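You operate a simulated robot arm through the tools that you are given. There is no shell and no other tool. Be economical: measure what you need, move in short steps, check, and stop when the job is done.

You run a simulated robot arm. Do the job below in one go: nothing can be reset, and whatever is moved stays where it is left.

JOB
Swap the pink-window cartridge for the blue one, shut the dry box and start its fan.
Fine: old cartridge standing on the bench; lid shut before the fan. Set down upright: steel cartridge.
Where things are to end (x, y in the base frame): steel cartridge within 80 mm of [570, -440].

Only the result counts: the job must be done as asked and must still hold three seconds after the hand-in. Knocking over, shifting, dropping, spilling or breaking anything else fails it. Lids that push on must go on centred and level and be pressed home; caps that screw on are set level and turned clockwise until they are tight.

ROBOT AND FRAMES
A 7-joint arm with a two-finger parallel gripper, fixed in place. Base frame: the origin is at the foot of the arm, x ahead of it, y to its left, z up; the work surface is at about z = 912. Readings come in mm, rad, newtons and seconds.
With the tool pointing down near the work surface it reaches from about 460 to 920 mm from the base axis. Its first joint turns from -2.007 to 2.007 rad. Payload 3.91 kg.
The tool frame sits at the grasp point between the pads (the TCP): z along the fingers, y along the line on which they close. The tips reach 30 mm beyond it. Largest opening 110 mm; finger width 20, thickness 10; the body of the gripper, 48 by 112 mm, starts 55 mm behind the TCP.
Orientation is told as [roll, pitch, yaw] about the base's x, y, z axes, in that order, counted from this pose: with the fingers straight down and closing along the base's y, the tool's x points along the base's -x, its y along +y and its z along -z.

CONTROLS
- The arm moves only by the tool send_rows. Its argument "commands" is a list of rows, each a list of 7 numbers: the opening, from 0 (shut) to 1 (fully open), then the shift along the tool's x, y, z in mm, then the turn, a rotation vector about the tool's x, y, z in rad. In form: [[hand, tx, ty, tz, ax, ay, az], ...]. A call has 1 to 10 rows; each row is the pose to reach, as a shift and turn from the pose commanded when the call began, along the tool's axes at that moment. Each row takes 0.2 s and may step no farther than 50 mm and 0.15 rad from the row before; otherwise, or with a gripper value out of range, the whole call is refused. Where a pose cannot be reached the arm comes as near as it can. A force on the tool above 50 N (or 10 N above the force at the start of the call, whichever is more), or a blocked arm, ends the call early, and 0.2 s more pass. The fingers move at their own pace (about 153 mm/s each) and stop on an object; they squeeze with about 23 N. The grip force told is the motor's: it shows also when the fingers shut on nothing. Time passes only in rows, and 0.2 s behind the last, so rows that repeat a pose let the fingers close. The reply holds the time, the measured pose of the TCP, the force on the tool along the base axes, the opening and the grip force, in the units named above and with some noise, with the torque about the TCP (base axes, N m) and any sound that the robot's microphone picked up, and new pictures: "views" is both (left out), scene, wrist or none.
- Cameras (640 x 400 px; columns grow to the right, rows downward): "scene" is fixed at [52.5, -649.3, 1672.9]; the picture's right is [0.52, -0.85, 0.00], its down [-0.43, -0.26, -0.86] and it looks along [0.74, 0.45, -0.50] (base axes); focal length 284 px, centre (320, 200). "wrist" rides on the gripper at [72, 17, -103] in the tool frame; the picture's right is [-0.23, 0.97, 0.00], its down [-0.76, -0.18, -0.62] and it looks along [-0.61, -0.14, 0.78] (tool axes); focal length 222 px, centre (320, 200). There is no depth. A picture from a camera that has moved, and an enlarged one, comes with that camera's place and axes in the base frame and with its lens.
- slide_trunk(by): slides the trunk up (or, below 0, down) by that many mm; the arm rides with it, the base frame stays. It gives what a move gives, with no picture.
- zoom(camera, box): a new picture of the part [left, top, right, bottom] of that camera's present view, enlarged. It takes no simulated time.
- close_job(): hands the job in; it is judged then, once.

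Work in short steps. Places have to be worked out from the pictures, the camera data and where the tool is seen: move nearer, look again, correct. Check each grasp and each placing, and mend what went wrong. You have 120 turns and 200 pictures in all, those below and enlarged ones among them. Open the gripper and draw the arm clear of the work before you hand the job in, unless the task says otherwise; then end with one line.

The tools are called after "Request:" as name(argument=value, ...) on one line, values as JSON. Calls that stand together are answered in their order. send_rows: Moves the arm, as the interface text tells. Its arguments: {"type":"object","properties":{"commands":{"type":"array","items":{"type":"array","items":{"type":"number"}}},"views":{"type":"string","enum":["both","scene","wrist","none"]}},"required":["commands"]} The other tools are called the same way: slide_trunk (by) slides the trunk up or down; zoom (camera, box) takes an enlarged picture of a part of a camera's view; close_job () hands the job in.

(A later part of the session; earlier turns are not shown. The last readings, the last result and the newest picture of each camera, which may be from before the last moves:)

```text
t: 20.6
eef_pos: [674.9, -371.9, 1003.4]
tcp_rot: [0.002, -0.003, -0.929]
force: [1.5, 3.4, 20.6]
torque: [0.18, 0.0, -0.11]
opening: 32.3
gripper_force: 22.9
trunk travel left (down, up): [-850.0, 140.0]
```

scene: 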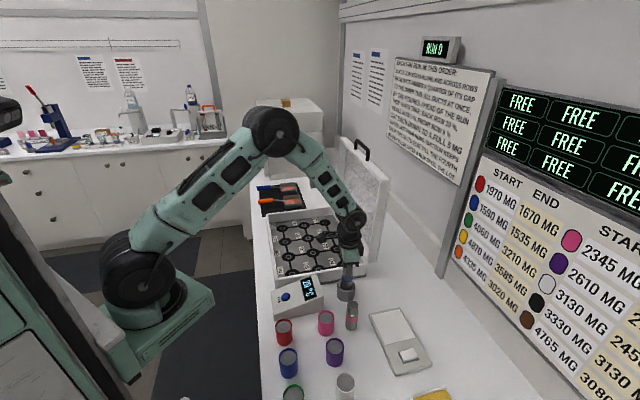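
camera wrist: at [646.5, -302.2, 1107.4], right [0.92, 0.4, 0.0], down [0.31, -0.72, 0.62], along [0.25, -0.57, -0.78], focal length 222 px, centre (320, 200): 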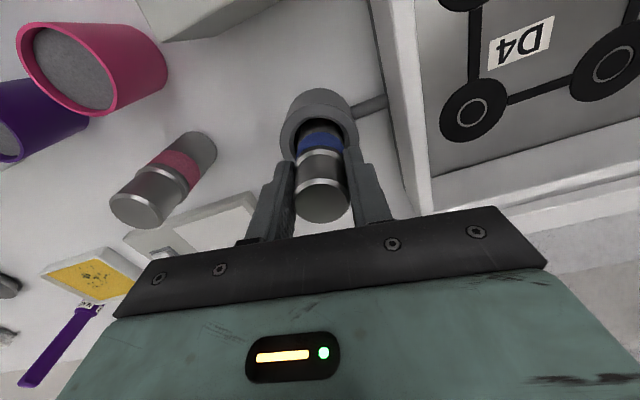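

Bottomed at z≈1003 exactly as predicted. I ease off, release and rise.

Request:
send_rows(commands=[[0.2, 0, 0, -2, 0, 0, 0], [0.55, 0, 0, -2, 0, 0, 0], [0.55, 0, 0, -2, 0, 0, 0], [0.55, 0, 0, -30, 0, 0, 0], [0.55, 0, 0, -75, 0, 0, 0], [0.55, 0, 0, -120, 0, 0, 0], [0.55, 0, 0, -165, 0, 0, 0], [0.55, 0, 0, -210, 0, 0, 0]])

Request:
zoom(camera="scene", box=[310, 230, 390, 310])

Request:
zoom(camera="scene", box=[260, 120, 420, 280])

```text
t: 22.4
eef_pos: [676.7, -371.1, 1210.9]
tcp_rot: [-0.002, 0.002, -0.929]
force: [0.5, -0.2, -0.1]
torque: [-0.03, -0.01, 0.01]
opening: 60.4
gripper_force: 0.2
trunk travel left (down, up): [-850.0, 140.0]
camera wrist: at [646.1, -303.2, 1314.0], right [0.92, 0.4, 0.0], down [0.31, -0.72, 0.62], along [0.25, -0.57, -0.78], focal length 222 px, centre (320, 200)
```

scene: 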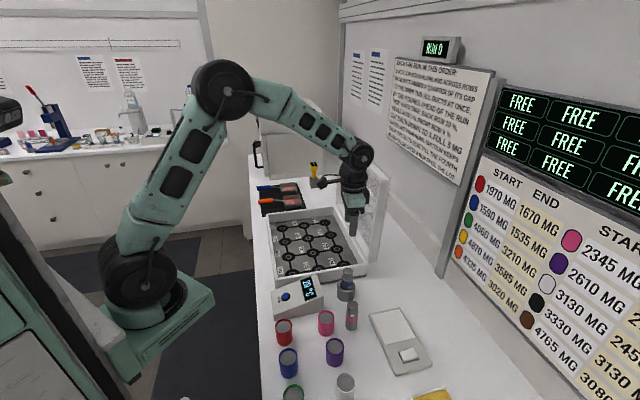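
wrist: 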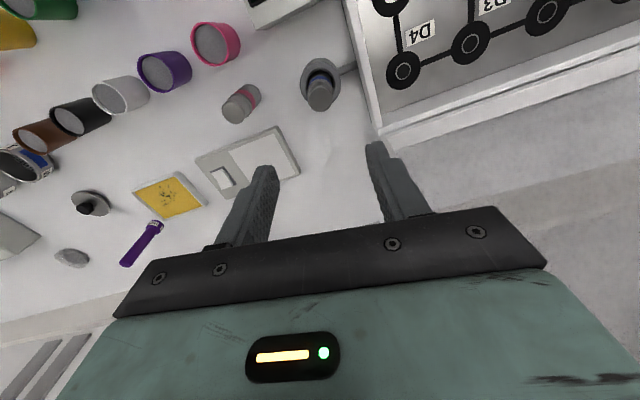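

```text
5.00 times, centred on (350, 270) of scene
camera zoom: at [52.5, -649.3, 1672.9], right [0.52, -0.85, 0.0], down [-0.43, -0.26, -0.86], along [0.74, 0.45, -0.5], focal length 1418 px, centre (170, -150)
```

zoom: 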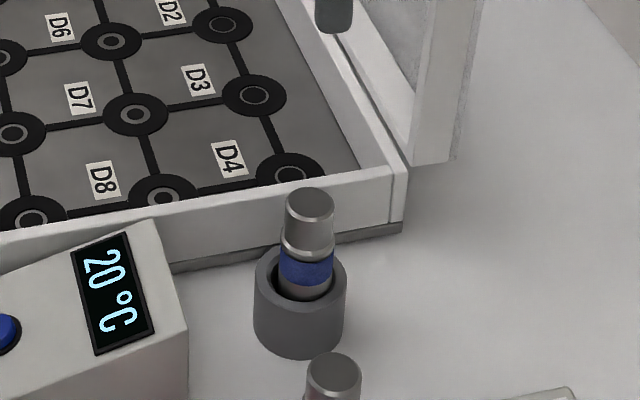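

```text
2.50 times, centred on (340, 200) of scene
camera zoom: at [52.5, -649.3, 1672.9], right [0.52, -0.85, 0.0], down [-0.43, -0.26, -0.86], along [0.74, 0.45, -0.5], focal length 709 px, centre (270, 200)
```

zoom: 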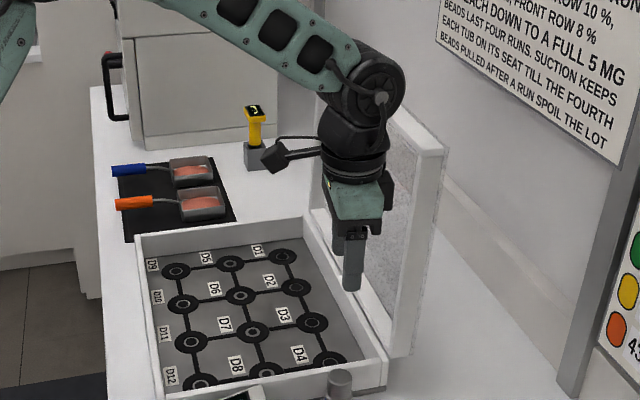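

Blue is seated and level. Next the lid: it stands about vertical on the far-right edge, top near z 1286. I close the fingers, rise and move over to the outer side of its front corner, then look.

Request:
send_rows(commands=[[0, 0, 0, -48, 0, 0, -0.09], [0, 0, 0, -96, 0, 0, -0.18], [0, 0, 0, -144, 0, 0, -0.18], [0, 0, 0, -169, 0, 0, -0.18], [0, -34, 23, -169, 0, 0, -0.18], [0, -68, 46, -169, 0, 0, -0.18], [0, -102, 69, -169, 0, 0, -0.18], [0, -136, 91, -169, 0, 0, -0.18], [0, -170, 113, -169, 0, 0, -0.18]])

```text
t: 24.4
eef_pos: [809.1, -411.5, 1370.2]
tcp_rot: [-0.001, 0.0, -0.747]
force: [-0.4, 0.4, 0.9]
torque: [-0.02, -0.06, 0.0]
opening: 0.0
gripper_force: 23.2
out of reach, approached as far as the arm can: row 8, 9
trunk travel left (down, up): [-850.0, 140.0]
camera wrist: at [768.0, -349.4, 1473.4], right [0.83, 0.56, 0.0], down [0.44, -0.65, 0.62], along [0.35, -0.52, -0.78], focal length 222 px, centre (320, 200)
```

scene: 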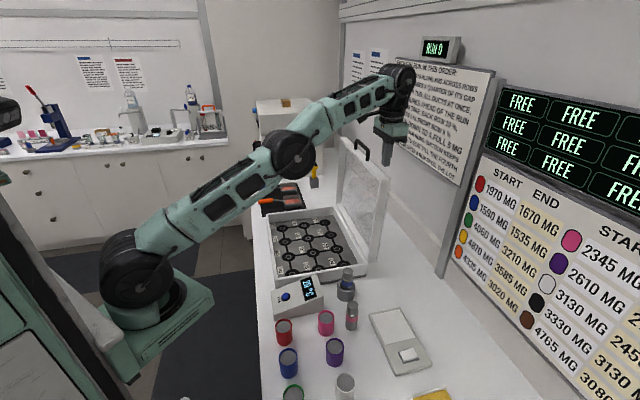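
wrist: 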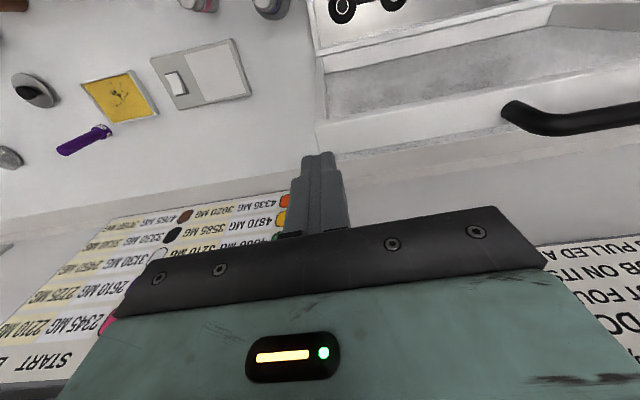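

The arm is at full stretch here; the trunk should go up so the reach becomes more level. I slide it up 140 mm.

Request:
slide_trunk(by=140)

```text
t: 26.1
eef_pos: [810.9, -411.9, 1508.3]
tcp_rot: [0.001, 0.001, -0.751]
force: [0.2, 0.0, 0.7]
torque: [0.03, 0.01, -0.05]
opening: 0.0
gripper_force: 23.5
trunk travel left (down, up): [-990.0, 0.0]
```

Request:
send_rows(commands=[[0, 0, 0, 45, 0, 0, 0], [0, 0, 0, 90, 0, 0, 0], [0, 0, 0, 125, 0, 0, 0]])

```text
t: 26.9
eef_pos: [811.9, -411.7, 1384.0]
tcp_rot: [-0.001, -0.002, -0.748]
force: [-0.2, -0.1, 0.1]
torque: [0.0, 0.0, -0.02]
opening: 0.2
gripper_force: 23.2
trunk travel left (down, up): [-990.0, 0.0]
camera wrist: at [769.6, -349.3, 1486.3], right [0.83, 0.56, 0.0], down [0.44, -0.65, 0.62], along [0.35, -0.52, -0.78], focal length 222 px, centre (320, 200)
```

scene: 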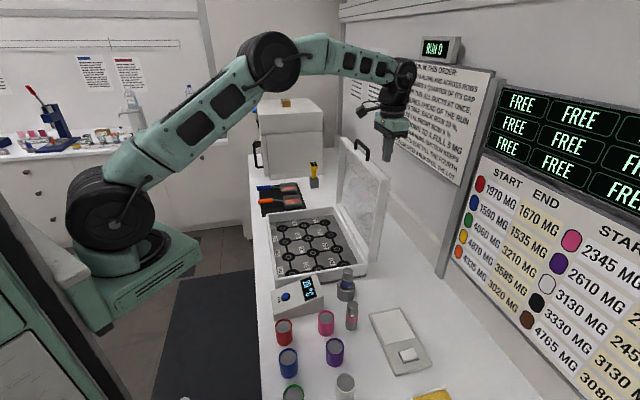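
wrist: 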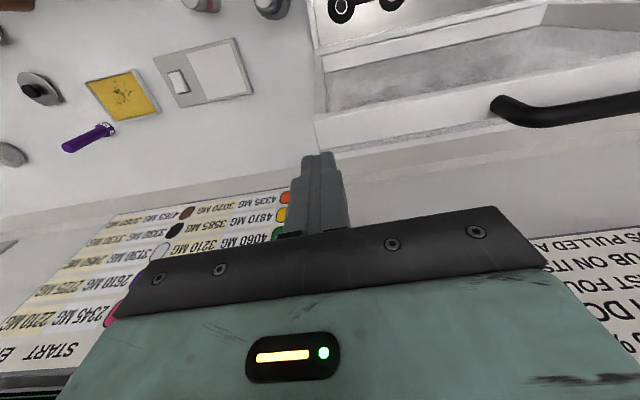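

With the trunk up there is more reach. Lid's outer front top corner is ≈(823,-430,1286). I move to the outer side, about (884,-438), still above it.

Request:
send_rows(commands=[[0, -35, 15, 0, 0, 0, 0], [0, -70, 30, 0, 0, 0, 0], [0, -70, 30, 0, 0, 0, 0]])

Request:
zoom(camera="scene", box=[320, 60, 480, 220])

```text
t: 27.7
eef_pos: [852.9, -426.5, 1383.8]
tcp_rot: [-0.001, 0.001, -0.748]
force: [-0.2, -0.7, 0.4]
torque: [-0.03, -0.01, -0.01]
opening: 0.0
gripper_force: 22.9
out of reach, approached as far as the arm can: row 2, 3
trunk travel left (down, up): [-990.0, 0.0]
camera wrist: at [810.4, -364.2, 1485.8], right [0.83, 0.56, 0.0], down [0.44, -0.65, 0.62], along [0.35, -0.52, -0.78], focal length 222 px, centre (320, 200)
```

scene: 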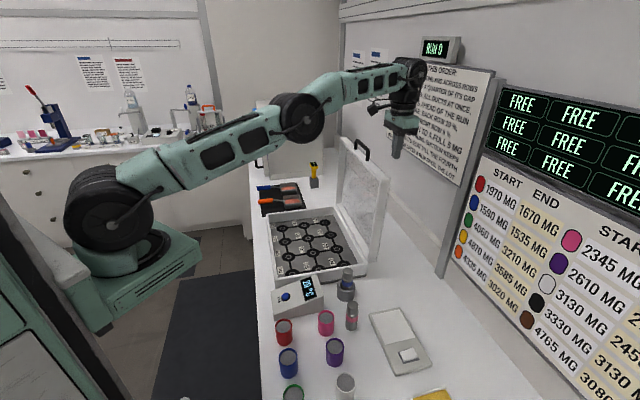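
wrist: 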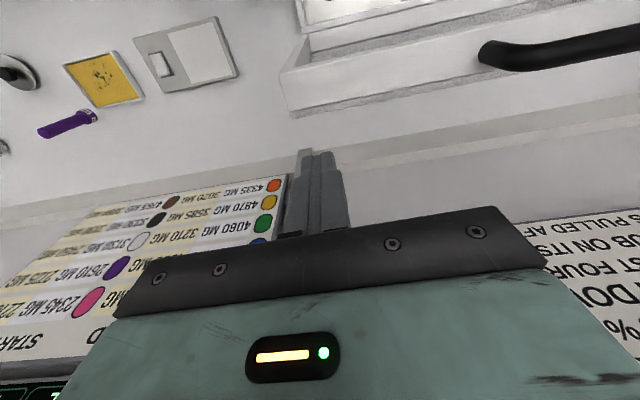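

```text
2.50 times, centred on (400, 140) of scene
camera zoom: at [52.5, -649.3, 1672.9], right [0.52, -0.85, 0.0], down [-0.43, -0.26, -0.86], along [0.74, 0.45, -0.5], focal length 709 px, centre (120, 350)
```

zoom: 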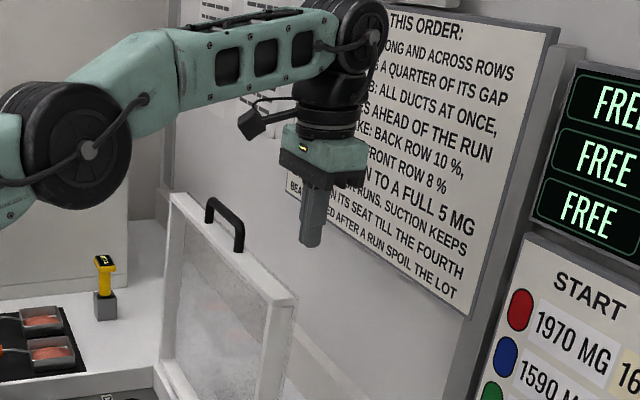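

Finger is ≈15 mm beyond the lid's outer face. Lowering gives extra reach, so I drop to tips just above the lid top, then shift outward.

Request:
send_rows(commands=[[0, 0, 0, 40, 0, 0, 0], [0, 0, 0, 58, 0, 0, 0], [0, -12, 0, 58, 0, 0, 0], [0, -24, 0, 58, 0, 0, 0], [0, -24, 0, 58, 0, 0, 0]])

Request:
zoom(camera="scene", box=[320, 80, 480, 240])

```text
t: 28.9
eef_pos: [860.6, -437.9, 1323.8]
tcp_rot: [0.0, -0.001, -0.749]
force: [-0.2, -0.1, 0.8]
torque: [0.03, 0.0, -0.02]
opening: 0.0
gripper_force: 23.0
out of reach, approached as far as the arm can: row 4, 5
trunk travel left (down, up): [-990.0, 0.0]
camera wrist: at [818.4, -376.2, 1426.1], right [0.83, 0.56, 0.0], down [0.44, -0.65, 0.62], along [0.35, -0.52, -0.78], focal length 222 px, centre (320, 200)
```

scene: 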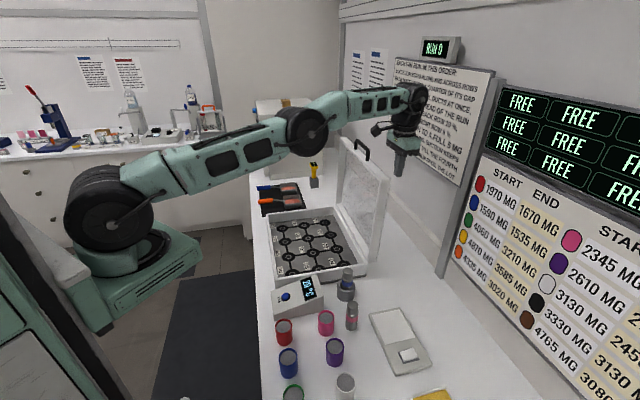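
wrist: 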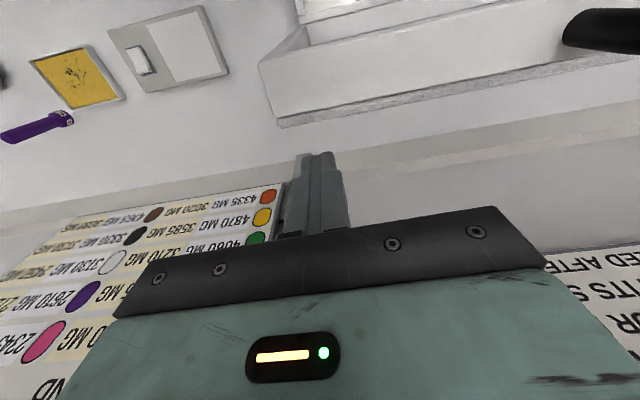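

```text
2.50 times, centred on (400, 160) of scene
camera zoom: at [52.5, -649.3, 1672.9], right [0.52, -0.85, 0.0], down [-0.43, -0.26, -0.86], along [0.74, 0.45, -0.5], focal length 709 px, centre (120, 300)
```

zoom: 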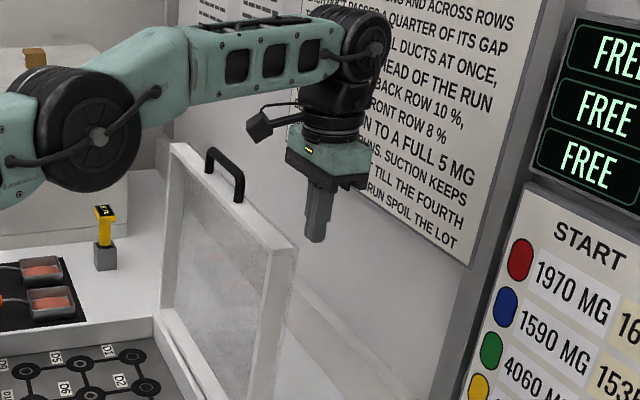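

Rather than letting the lid fall free, I'll straddle it: turn the fingers so they close along the lid's thickness, hovering over the lid's top edge near its front end, then open.

Request:
send_rows(commands=[[0, 5, 2, -20, 0, 0, -0.149], [0, 10, 3, -35, 0, 0, -0.298], [0, 15, 4, -35, 0, 0, -0.447], [0, 20, 5, -35, 0, 0, -0.596], [0, 25, 6, -35, 0, 0, -0.745], [0, 30, 8, -35, 0, 0, -0.894], [0, 35, 10, -35, 0, 0, -1.043], [0, 40, 11, -35, 0, 0, -1.192], [0.5, 45, 12, -35, 0, 0, -1.341], [0.8, 45, 12, -35, 0, 0, -1.485]])

```text
t: 31.1
eef_pos: [835.0, -399.1, 1359.1]
tcp_rot: [0.0, -0.002, 0.74]
force: [0.8, -0.3, 0.4]
torque: [-0.01, 0.0, 0.0]
opening: 88.1
gripper_force: 0.0
trunk travel left (down, up): [-990.0, 0.0]
camera wrist: at [771.0, -434.7, 1461.3], right [-0.49, 0.87, 0.0], down [0.68, 0.38, 0.62], along [0.54, 0.3, -0.78], focal length 222 px, centre (320, 200)
```

scene: 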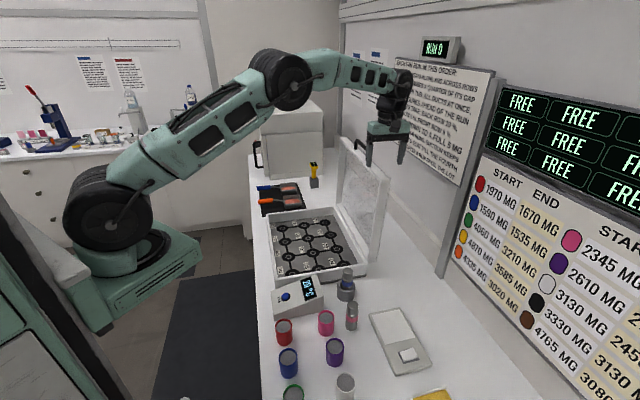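
wrist: 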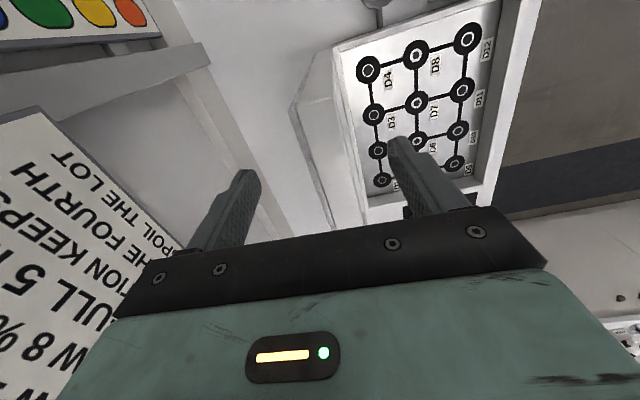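

Request:
zoom(camera="wrist", box=[200, 20, 456, 220])

```text
2.00 times, centred on (328, 120) of wrist
camera zoom: at [771.0, -434.7, 1461.3], right [-0.49, 0.87, 0.0], down [0.68, 0.38, 0.62], along [0.54, 0.3, -0.78], focal length 444 px, centre (304, 360)
```

zoom: 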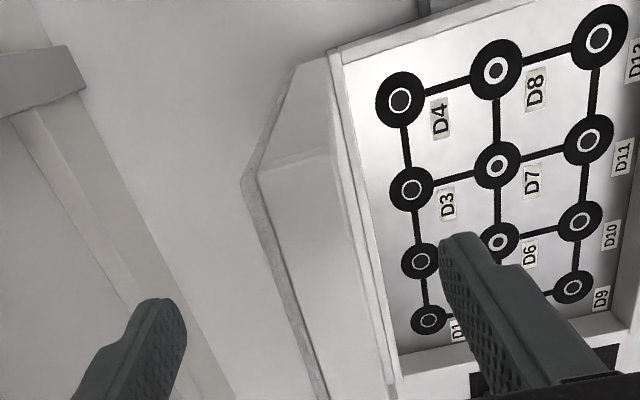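

The lid edge lies midway between the fingers. I descend so tips overlap the lid ~45 mm, then narrow the opening to 60 mm.

Request:
send_rows(commands=[[0.8, 0, 0, 40, 0, 0, 0], [0.8, 0, 0, 86, 0, 0, 0], [0.55, 0, 0, 86, 0, 0, 0], [0.55, 0, 0, 86, 0, 0, 0]])

Request:
zoom(camera="wrist", box=[200, 20, 456, 220])

```text
t: 32.1
eef_pos: [834.8, -398.1, 1271.2]
tcp_rot: [-0.002, -0.002, 0.734]
force: [-0.1, -0.7, -0.1]
torque: [0.01, -0.02, -0.02]
opening: 60.5
gripper_force: 0.2
trunk travel left (down, up): [-990.0, 0.0]
camera wrist: at [771.1, -434.3, 1374.9], right [-0.48, 0.87, 0.0], down [0.68, 0.38, 0.62], along [0.55, 0.3, -0.78], focal length 222 px, centre (320, 200)
```

scene: 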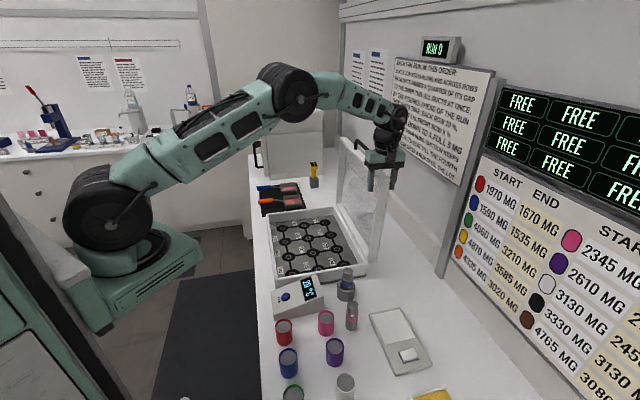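
wrist: 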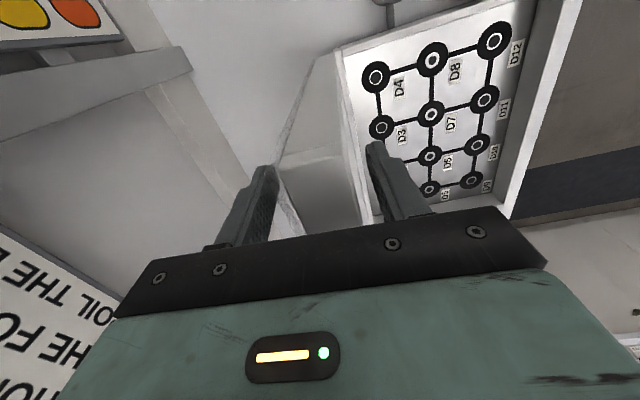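

```text
2.00 times, centred on (328, 120) of wrist
camera zoom: at [771.1, -434.3, 1374.9], right [-0.48, 0.87, 0.0], down [0.68, 0.38, 0.62], along [0.55, 0.3, -0.78], focal length 444 px, centre (304, 360)
```

zoom: 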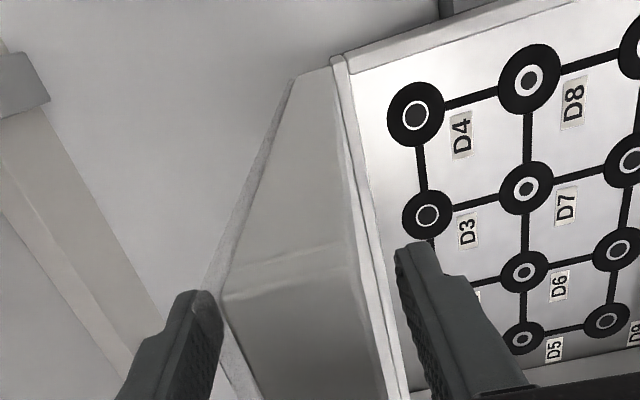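

Lid is straddled, the outer finger next to its outer face. I pull inward 40 mm slowly and watch the forces.

Request:
send_rows(commands=[[0.55, 0, 10, 0, 0, 0, 0], [0.55, 0, 20, 0, 0, 0, 0], [0.55, 0, 30, 1, 0, 0, 0], [0.55, 0, 40, 2, 0, 0, 0]])

Request:
zoom(camera="wrist", box=[200, 20, 456, 220])

```text
t: 33.1
eef_pos: [808.9, -369.7, 1269.3]
tcp_rot: [0.0, 0.0, 0.735]
force: [2.1, -4.2, 2.2]
torque: [-0.15, -0.08, 0.01]
opening: 62.9
gripper_force: 2.3
trunk travel left (down, up): [-990.0, 0.0]
camera wrist: at [744.2, -405.8, 1372.4], right [-0.48, 0.87, 0.0], down [0.68, 0.38, 0.62], along [0.55, 0.3, -0.78], focal length 222 px, centre (320, 200)
```

scene: 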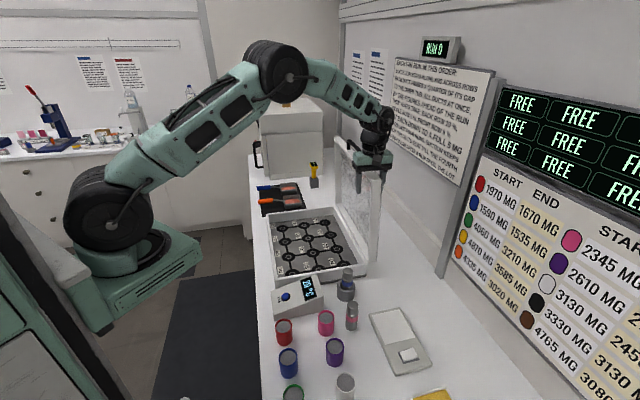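
wrist: 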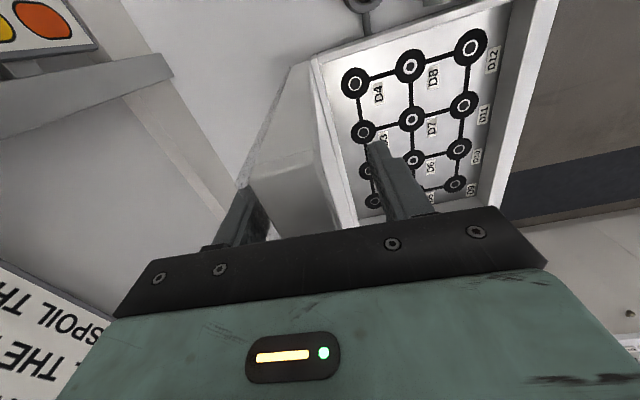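

```text
2.00 times, centred on (328, 120) of wrist
camera zoom: at [744.2, -405.8, 1372.4], right [-0.48, 0.87, 0.0], down [0.68, 0.38, 0.62], along [0.55, 0.3, -0.78], focal length 444 px, centre (304, 360)
```

zoom: 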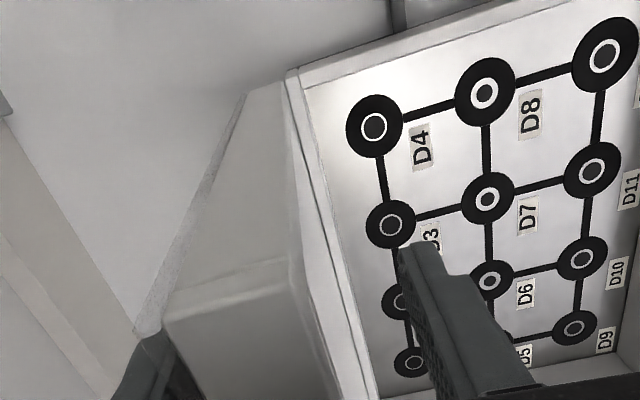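

The lid is moving (~23 mm) with a mild 5 N resistance. I hold still to see whether that is friction, then pull on.

Request:
send_rows(commands=[[0.55, 0, 0, 0, 0, 0, 0], [0.55, 0, 0, 0, 0, 0, 0], [0.55, 0, 0, 0, 0, 0, 0]], views="none")

Request:
send_rows(commands=[[0.55, 0, 10, 0, 0, 0, 0], [0.55, 0, 20, 1, 0, 0, 0], [0.55, 0, 30, 3, 0, 0, 0], [0.55, 0, 40, 5, 0, 0, 0]])

Request:
zoom(camera="scene", box=[300, 120, 440, 280])

```text
t: 33.9
eef_pos: [810.1, -369.1, 1269.1]
tcp_rot: [-0.001, 0.001, 0.734]
force: [1.5, -2.2, 0.6]
torque: [-0.09, -0.07, -0.01]
opening: 61.5
gripper_force: 1.0
trunk travel left (down, up): [-990.0, 0.0]
```

```text
t: 34.9
eef_pos: [781.3, -338.6, 1265.9]
tcp_rot: [0.0, 0.0, 0.734]
force: [3.2, -3.1, 2.2]
torque: [-0.22, -0.13, 0.05]
opening: 62.5
gripper_force: 2.2
trunk travel left (down, up): [-990.0, 0.0]
camera wrist: at [716.6, -375.0, 1367.9], right [-0.48, 0.87, 0.0], down [0.68, 0.38, 0.62], along [0.55, 0.3, -0.78], focal length 222 px, centre (320, 200)
```

scene: 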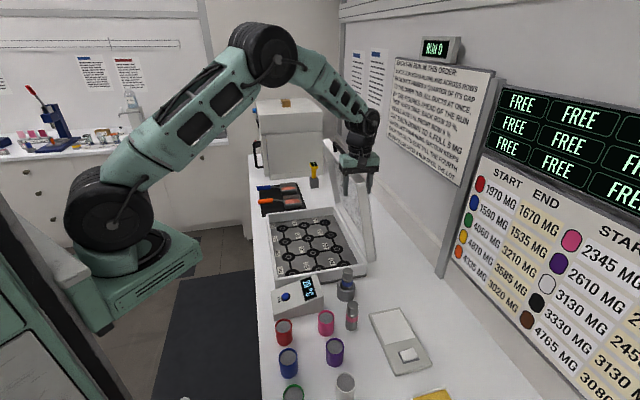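
wrist: 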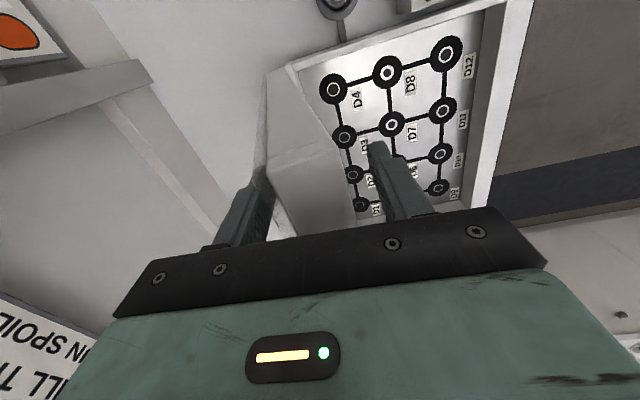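

```text
2.50 times, centred on (370, 200) of scene
camera zoom: at [52.5, -649.3, 1672.9], right [0.52, -0.85, 0.0], down [-0.43, -0.26, -0.86], along [0.74, 0.45, -0.5], focal length 709 px, centre (195, 200)
```

zoom: 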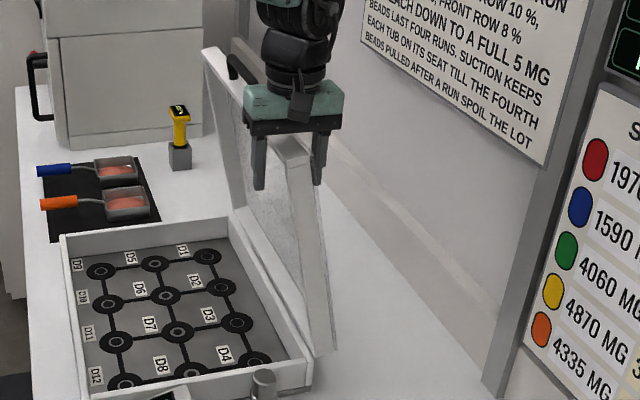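

The hinge holds with friction/damping—no free fall. I follow the lid's arc down to about 42°.

Request:
send_rows(commands=[[0.58, 0, 12, 3, 0, 0, 0], [0.58, 0, 23, 6, 0, 0, 0], [0.58, 0, 34, 10, 0, 0, 0], [0.58, 0, 45, 14, 0, 0, 0], [0.58, 0, 56, 19, 0, 0, 0], [0.58, 0, 67, 24, 0, 0, 0], [0.58, 0, 87, 35, 0, 0, 0], [0.58, 0, 107, 49, 0, 0, 0], [0.58, 0, 125, 64, 0, 0, 0]])

Request:
zoom(camera="scene", box=[260, 120, 420, 280])

```text
t: 36.8
eef_pos: [707.5, -257.7, 1221.1]
tcp_rot: [-0.008, 0.0, 0.741]
force: [-22.3, 1.7, 31.9]
torque: [-1.09, -0.81, 1.09]
opening: 76.2
gripper_force: 45.0
trunk travel left (down, up): [-990.0, 0.0]
stopped in row 9: the force on the tool passed its limit at 56 N (the readings are from after the stop); the commanded pose is now the measured one
camera wrist: at [642.0, -294.1, 1322.5], right [-0.49, 0.87, -0.01], down [0.68, 0.39, 0.62], along [0.55, 0.3, -0.78], focal length 222 px, centre (320, 200)
```

scene: 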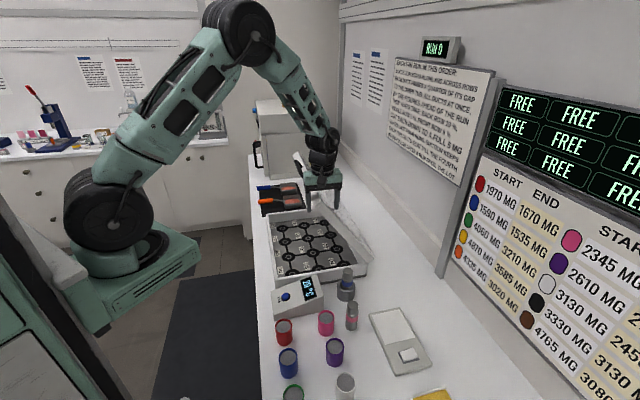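
wrist: 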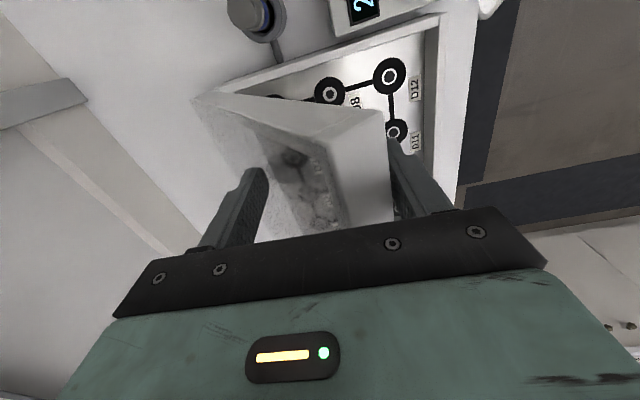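

```text
2.50 times, centred on (340, 200) of scene
camera zoom: at [52.5, -649.3, 1672.9], right [0.52, -0.85, 0.0], down [-0.43, -0.26, -0.86], along [0.74, 0.45, -0.5], focal length 709 px, centre (270, 200)
```

zoom: 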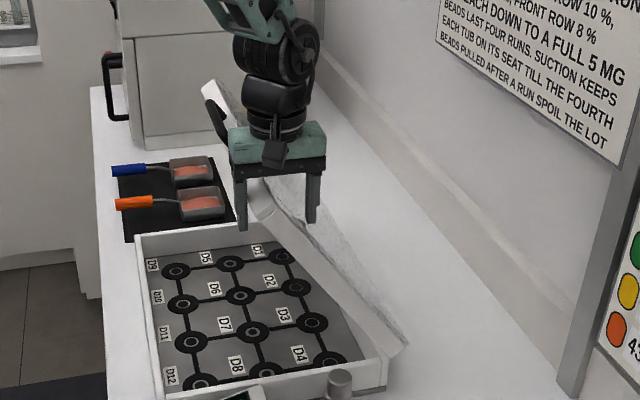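

The lid at ~40° now wedges between the fingers. I open them wider in place to relieve it.

Request:
send_rows(commands=[[0.75, 0, 0, 0, 0, 0, 0], [0.85, 0, 0, 0, 0, 0, 0], [0.9, 0, 0, 0, 0, 0, 0], [0.9, 0, 0, 0, 0, 0, 0]])

Request:
zoom(camera="scene", box=[260, 120, 420, 280])

```text
t: 37.8
eef_pos: [710.5, -258.9, 1217.3]
tcp_rot: [-0.004, 0.002, 0.737]
force: [-0.4, -0.4, -0.4]
torque: [-0.02, -0.03, -0.01]
opening: 98.9
gripper_force: 0.0
trunk travel left (down, up): [-990.0, 0.0]
camera wrist: at [645.0, -294.4, 1319.3], right [-0.49, 0.87, -0.01], down [0.68, 0.38, 0.62], along [0.55, 0.3, -0.78], focal length 222 px, centre (320, 200)
```

scene: 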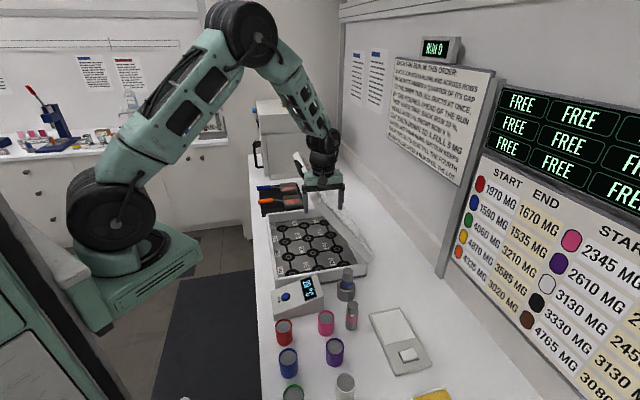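
wrist: 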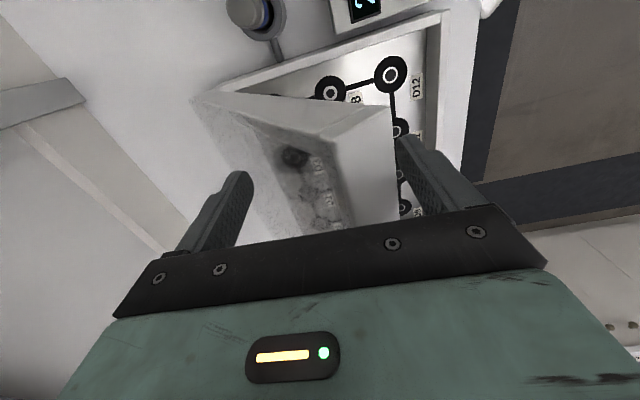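

```text
2.50 times, centred on (340, 200) of scene
camera zoom: at [52.5, -649.3, 1672.9], right [0.52, -0.85, 0.0], down [-0.43, -0.26, -0.86], along [0.74, 0.45, -0.5], focal length 709 px, centre (270, 200)
```

zoom: 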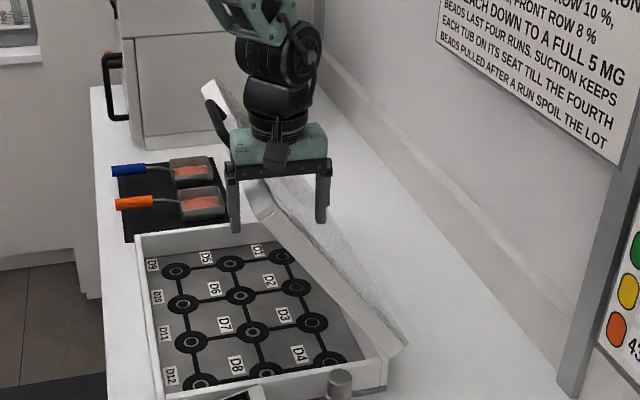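

The lid stays where it's left (friction hinge). I lift clear, close the fingers, and come down on its outer face.

Request:
send_rows(commands=[[0.9, 0, 0, -45, 0, 0, 0], [0.9, 0, 0, -90, 0, 0, 0], [0, 0, -13, -90, 0, 0, 0], [0, 0, -27, -90, 0, 0, 0], [0, 0, -27, -90, 0, 0, 0], [0, 0, -27, -50, 0, 0, 0], [0, 0, -27, -10, 0, 0, 0]])

Request:
zoom(camera="scene", box=[260, 120, 420, 280])

```text
t: 39.4
eef_pos: [728.8, -278.6, 1228.5]
tcp_rot: [-0.008, -0.003, 0.741]
force: [1.1, -2.1, 0.2]
torque: [-0.09, -0.07, 0.03]
opening: 0.0
gripper_force: 23.2
trunk travel left (down, up): [-990.0, 0.0]
camera wrist: at [663.3, -315.0, 1331.0], right [-0.49, 0.87, -0.01], down [0.68, 0.38, 0.62], along [0.55, 0.3, -0.78], focal length 222 px, centre (320, 200)
```

scene: 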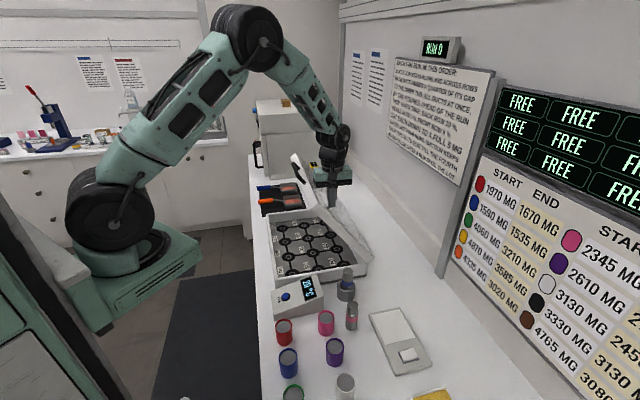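
wrist: 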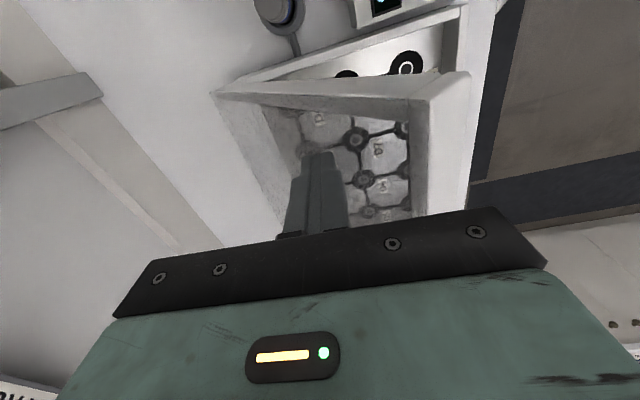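

```text
2.50 times, centred on (340, 200) of scene
camera zoom: at [52.5, -649.3, 1672.9], right [0.52, -0.85, 0.0], down [-0.43, -0.26, -0.86], along [0.74, 0.45, -0.5], focal length 709 px, centre (270, 200)
```

zoom: 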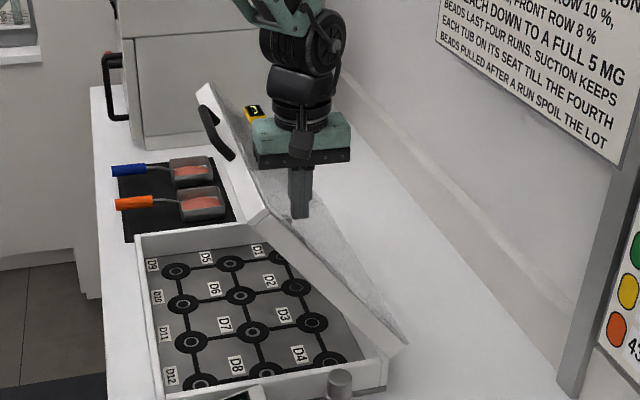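

Fingertip is above the outer face. I shift toward the free-edge rim and push it down along its arc to about 70°.

Request:
send_rows(commands=[[0, 0, 15, -5, 0, 0, 0], [0, 0, 28, -3, 0, 0, 0], [0, 0, 38, 18, 0, 0, 0], [0, 0, 47, 42, 0, 0, 0], [0, 0, 62, 64, 0, 0, 0], [0, 0, 76, 86, 0, 0, 0], [0, 0, 88, 109, 0, 0, 0], [0, 0, 97, 132, 0, 0, 0]])

Request:
zoom(camera="scene", box=[250, 140, 410, 300])

```text
t: 41.2
eef_pos: [663.4, -207.9, 1093.3]
tcp_rot: [-0.005, 0.001, 0.739]
force: [-0.1, 0.5, 0.3]
torque: [-0.01, -0.01, 0.01]
opening: 0.1
gripper_force: 22.2
trunk travel left (down, up): [-990.0, 0.0]
camera wrist: at [597.6, -244.1, 1196.1], right [-0.49, 0.87, -0.01], down [0.68, 0.38, 0.62], along [0.55, 0.3, -0.78], focal length 222 px, centre (320, 200)
```

scene: 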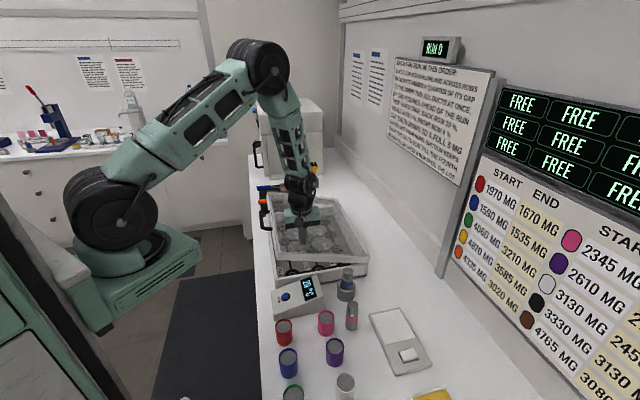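
wrist: 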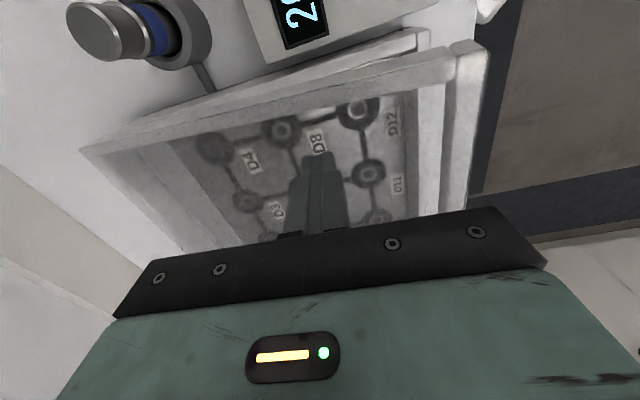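

```text
2.50 times, centred on (330, 220) of scene
camera zoom: at [52.5, -649.3, 1672.9], right [0.52, -0.85, 0.0], down [-0.43, -0.26, -0.86], along [0.74, 0.45, -0.5], focal length 709 px, centre (295, 150)
```

zoom: 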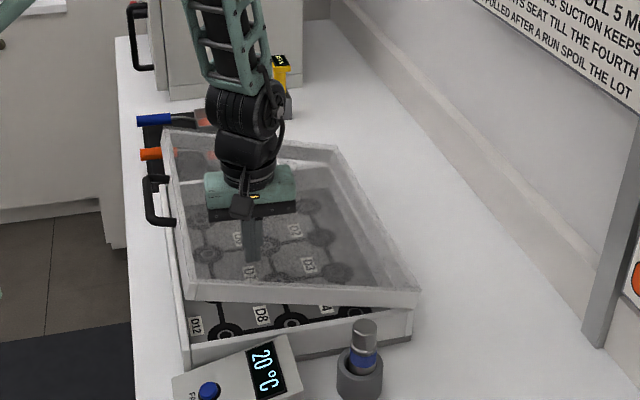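

Lid is about 20° from shut. I raise and move over the free-edge rim, then look before pressing.

Request:
send_rows(commands=[[0, 0, 0, -40, 0, 0, 0], [0, 0, 0, -65, 0, 0, 0], [0, 0, 35, -65, 0, 0, 0], [0, 0, 68, -65, 0, 0, 0], [0, 0, 68, -65, 0, 0, 0]])

Request:
zoom(camera="scene", box=[250, 140, 410, 300])

```text
t: 42.4
eef_pos: [616.5, -157.3, 1159.4]
tcp_rot: [-0.007, 0.0, 0.738]
force: [-0.1, 0.5, 0.9]
torque: [0.03, 0.01, 0.01]
opening: 0.0
gripper_force: 22.8
trunk travel left (down, up): [-990.0, 0.0]
camera wrist: at [551.6, -193.2, 1262.8], right [-0.49, 0.87, -0.01], down [0.68, 0.38, 0.62], along [0.55, 0.3, -0.78], focal length 222 px, centre (320, 200)
```

scene: 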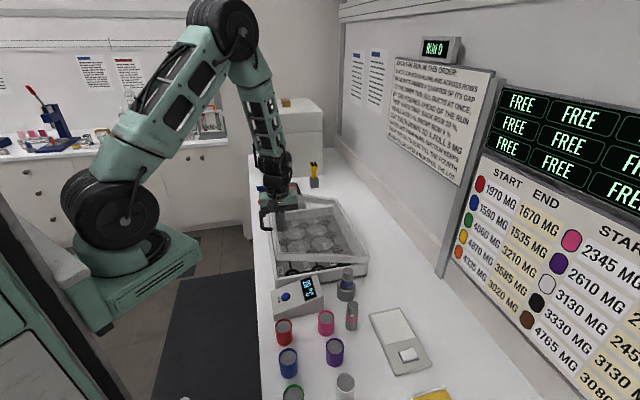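
wrist: 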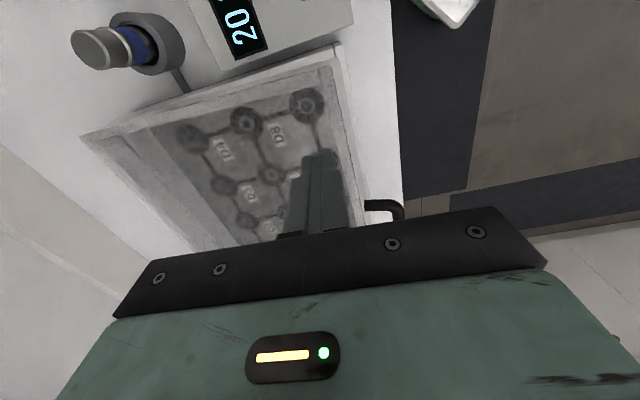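

```text
2.50 times, centred on (330, 220) of scene
camera zoom: at [52.5, -649.3, 1672.9], right [0.52, -0.85, 0.0], down [-0.43, -0.26, -0.86], along [0.74, 0.45, -0.5], focal length 709 px, centre (295, 150)
```

zoom: 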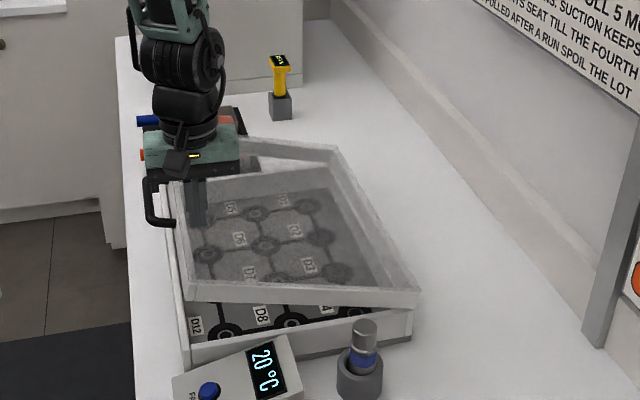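

The rim lies ≈21 mm further out. I shift there and press down along the closing arc, letting contact force tell when it's shut.

Request:
send_rows(commands=[[0, 0, 20, 20, 0, 0, 0], [0, 0, 21, 45, 0, 0, 0], [0, 0, 24, 65, 0, 0, 0], [0, 0, 27, 85, 0, 0, 0], [0, 0, 30, 103, 0, 0, 0], [0, 0, 33, 118, 0, 0, 0], [0, 0, 35, 128, 0, 0, 0]])

Request:
zoom(camera="scene", box=[250, 140, 410, 300])

```text
t: 44.0
eef_pos: [594.7, -132.3, 1030.2]
tcp_rot: [-0.007, -0.002, 0.738]
force: [-0.1, -0.1, -0.9]
torque: [0.01, -0.01, 0.0]
opening: 0.0
gripper_force: 23.1
trunk travel left (down, up): [-990.0, 0.0]
camera wrist: at [528.7, -168.1, 1133.1], right [-0.49, 0.87, -0.01], down [0.68, 0.38, 0.62], along [0.55, 0.3, -0.78], focal length 222 px, centre (320, 200)
```

scene: 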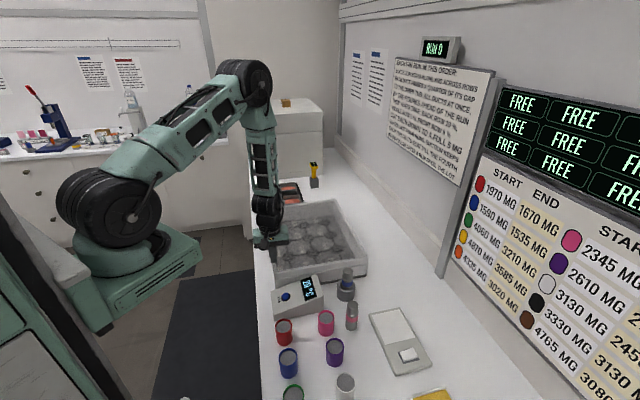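
wrist: 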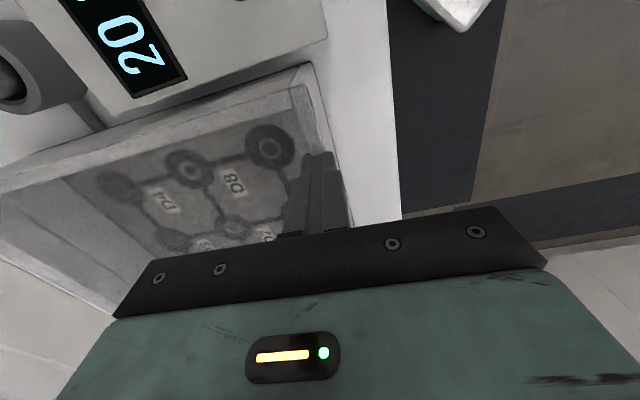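

```text
2.50 times, centred on (330, 220) of scene
camera zoom: at [52.5, -649.3, 1672.9], right [0.52, -0.85, 0.0], down [-0.43, -0.26, -0.86], along [0.74, 0.45, -0.5], focal length 709 px, centre (295, 150)
```

zoom: 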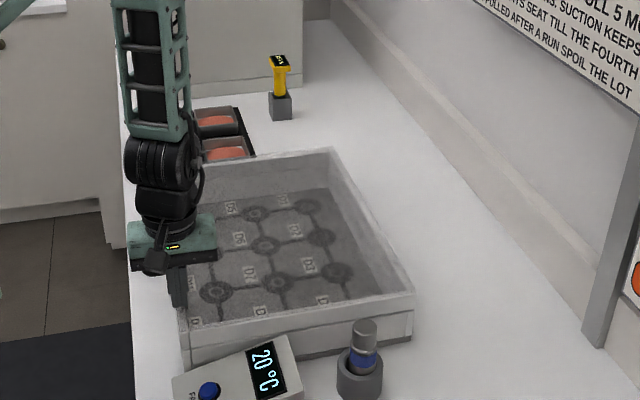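

Lid looks about shut. I press down in small steps to confirm it is home.

Request:
send_rows(commands=[[0, 0, 0, 4, 0, 0, 0], [0, 0, 0, 8, 0, 0, 0], [0, 0, 0, 12, 0, 0, 0]])

Request:
zoom(camera="wrist", box=[160, 50, 420, 240])

```text
t: 44.5
eef_pos: [593.4, -132.3, 1029.3]
tcp_rot: [-0.01, -0.001, 0.738]
force: [-8.0, 2.6, 38.5]
torque: [-0.03, 0.4, -0.15]
opening: 0.1
gripper_force: 23.1
trunk travel left (down, up): [-990.0, 0.0]
stopped in row 2: the force on the tool passed its limit at 59 N (the readings are from after the stop); the commanded pose is now the measured one
camera wrist: at [528.4, -167.6, 1132.3], right [-0.49, 0.87, -0.01], down [0.68, 0.39, 0.63], along [0.55, 0.3, -0.78], focal length 222 px, centre (320, 200)
```

scene: 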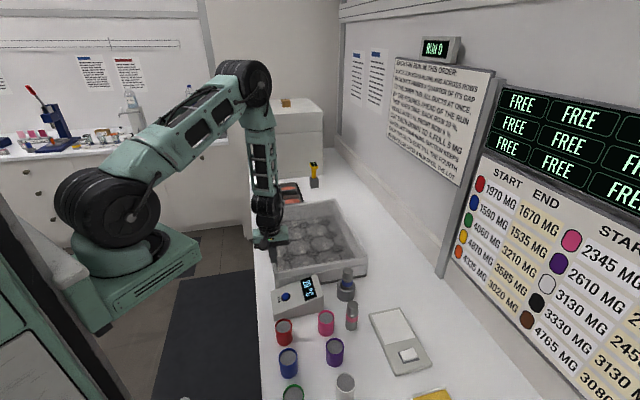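
wrist: 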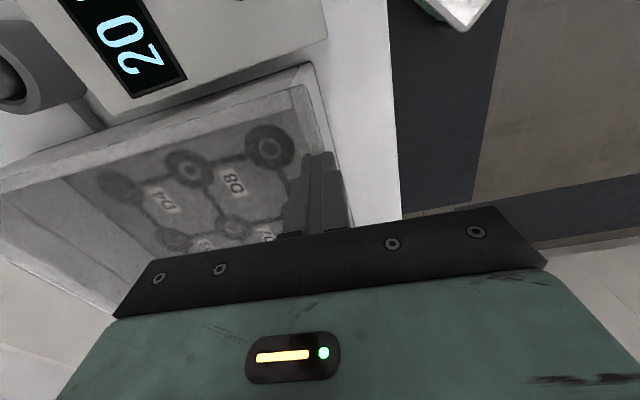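

```text
2.11 times, centred on (290, 145) of wrist
camera zoom: at [528.4, -167.6, 1132.3], right [-0.49, 0.87, -0.01], down [0.68, 0.39, 0.63], along [0.55, 0.3, -0.78], focal length 468 px, centre (383, 316)
```

zoom: 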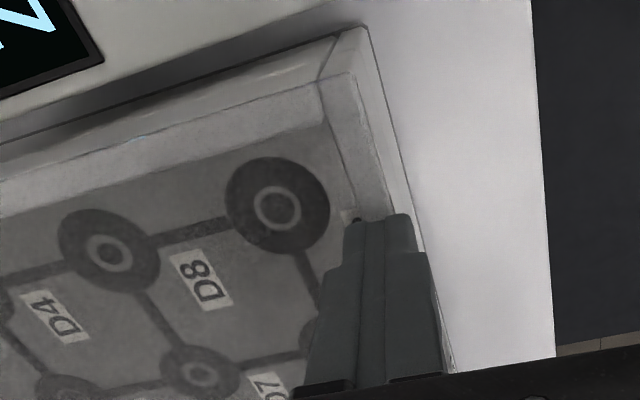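

Hard contact (59 N) at tip z≈998—lid is home. I raise clear and check the seam.

Request:
send_rows(commands=[[0, 0, 0, -30, 0, 0, 0], [0, 0, 0, -75, 0, 0, 0], [0, 0, 0, -120, 0, 0, 0]], views="scene")

Request:
zoom(camera="scene", box=[255, 190, 375, 310])

Request:
zoom(camera="wrist", box=[0, 0, 400, 250])

```text
t: 45.3
eef_pos: [595.7, -131.5, 1147.5]
tcp_rot: [-0.008, 0.0, 0.738]
force: [1.2, -0.3, 0.9]
torque: [0.03, 0.01, 0.04]
opening: 0.0
gripper_force: 22.9
trunk travel left (down, up): [-990.0, 0.0]
```

scene: 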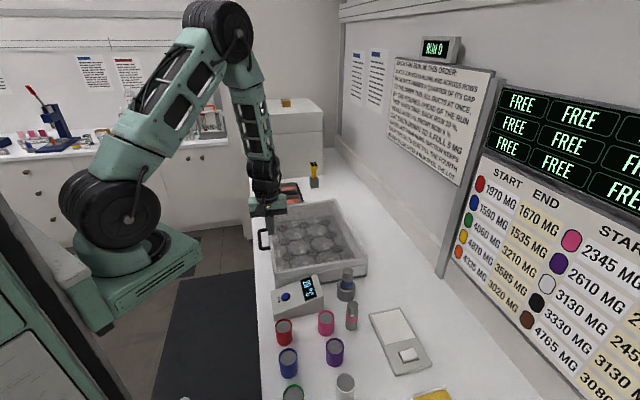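

```text
3.33 times, centred on (315, 250) of scene
camera zoom: at [52.5, -649.3, 1672.9], right [0.52, -0.85, 0.0], down [-0.43, -0.26, -0.86], along [0.74, 0.45, -0.5], focal length 945 px, centre (337, 33)
```

zoom: 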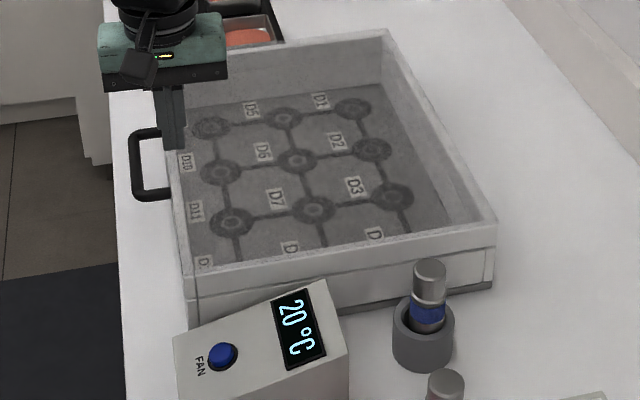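

```text
1.60 times, centred on (200, 125) of wrist
camera zoom: at [530.2, -167.9, 1250.5], right [-0.49, 0.87, -0.01], down [0.68, 0.38, 0.62], along [0.55, 0.3, -0.78], focal length 355 px, centre (512, 320)
```

zoom: 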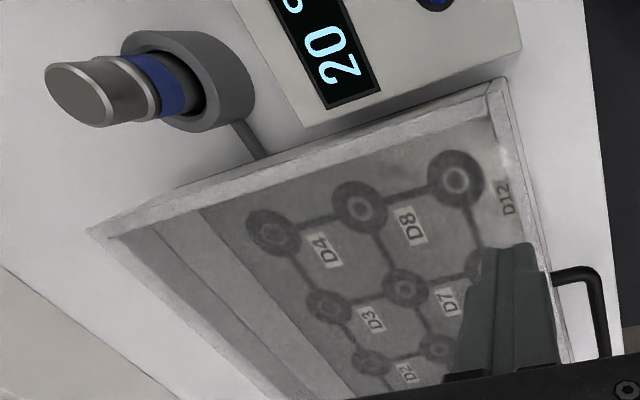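

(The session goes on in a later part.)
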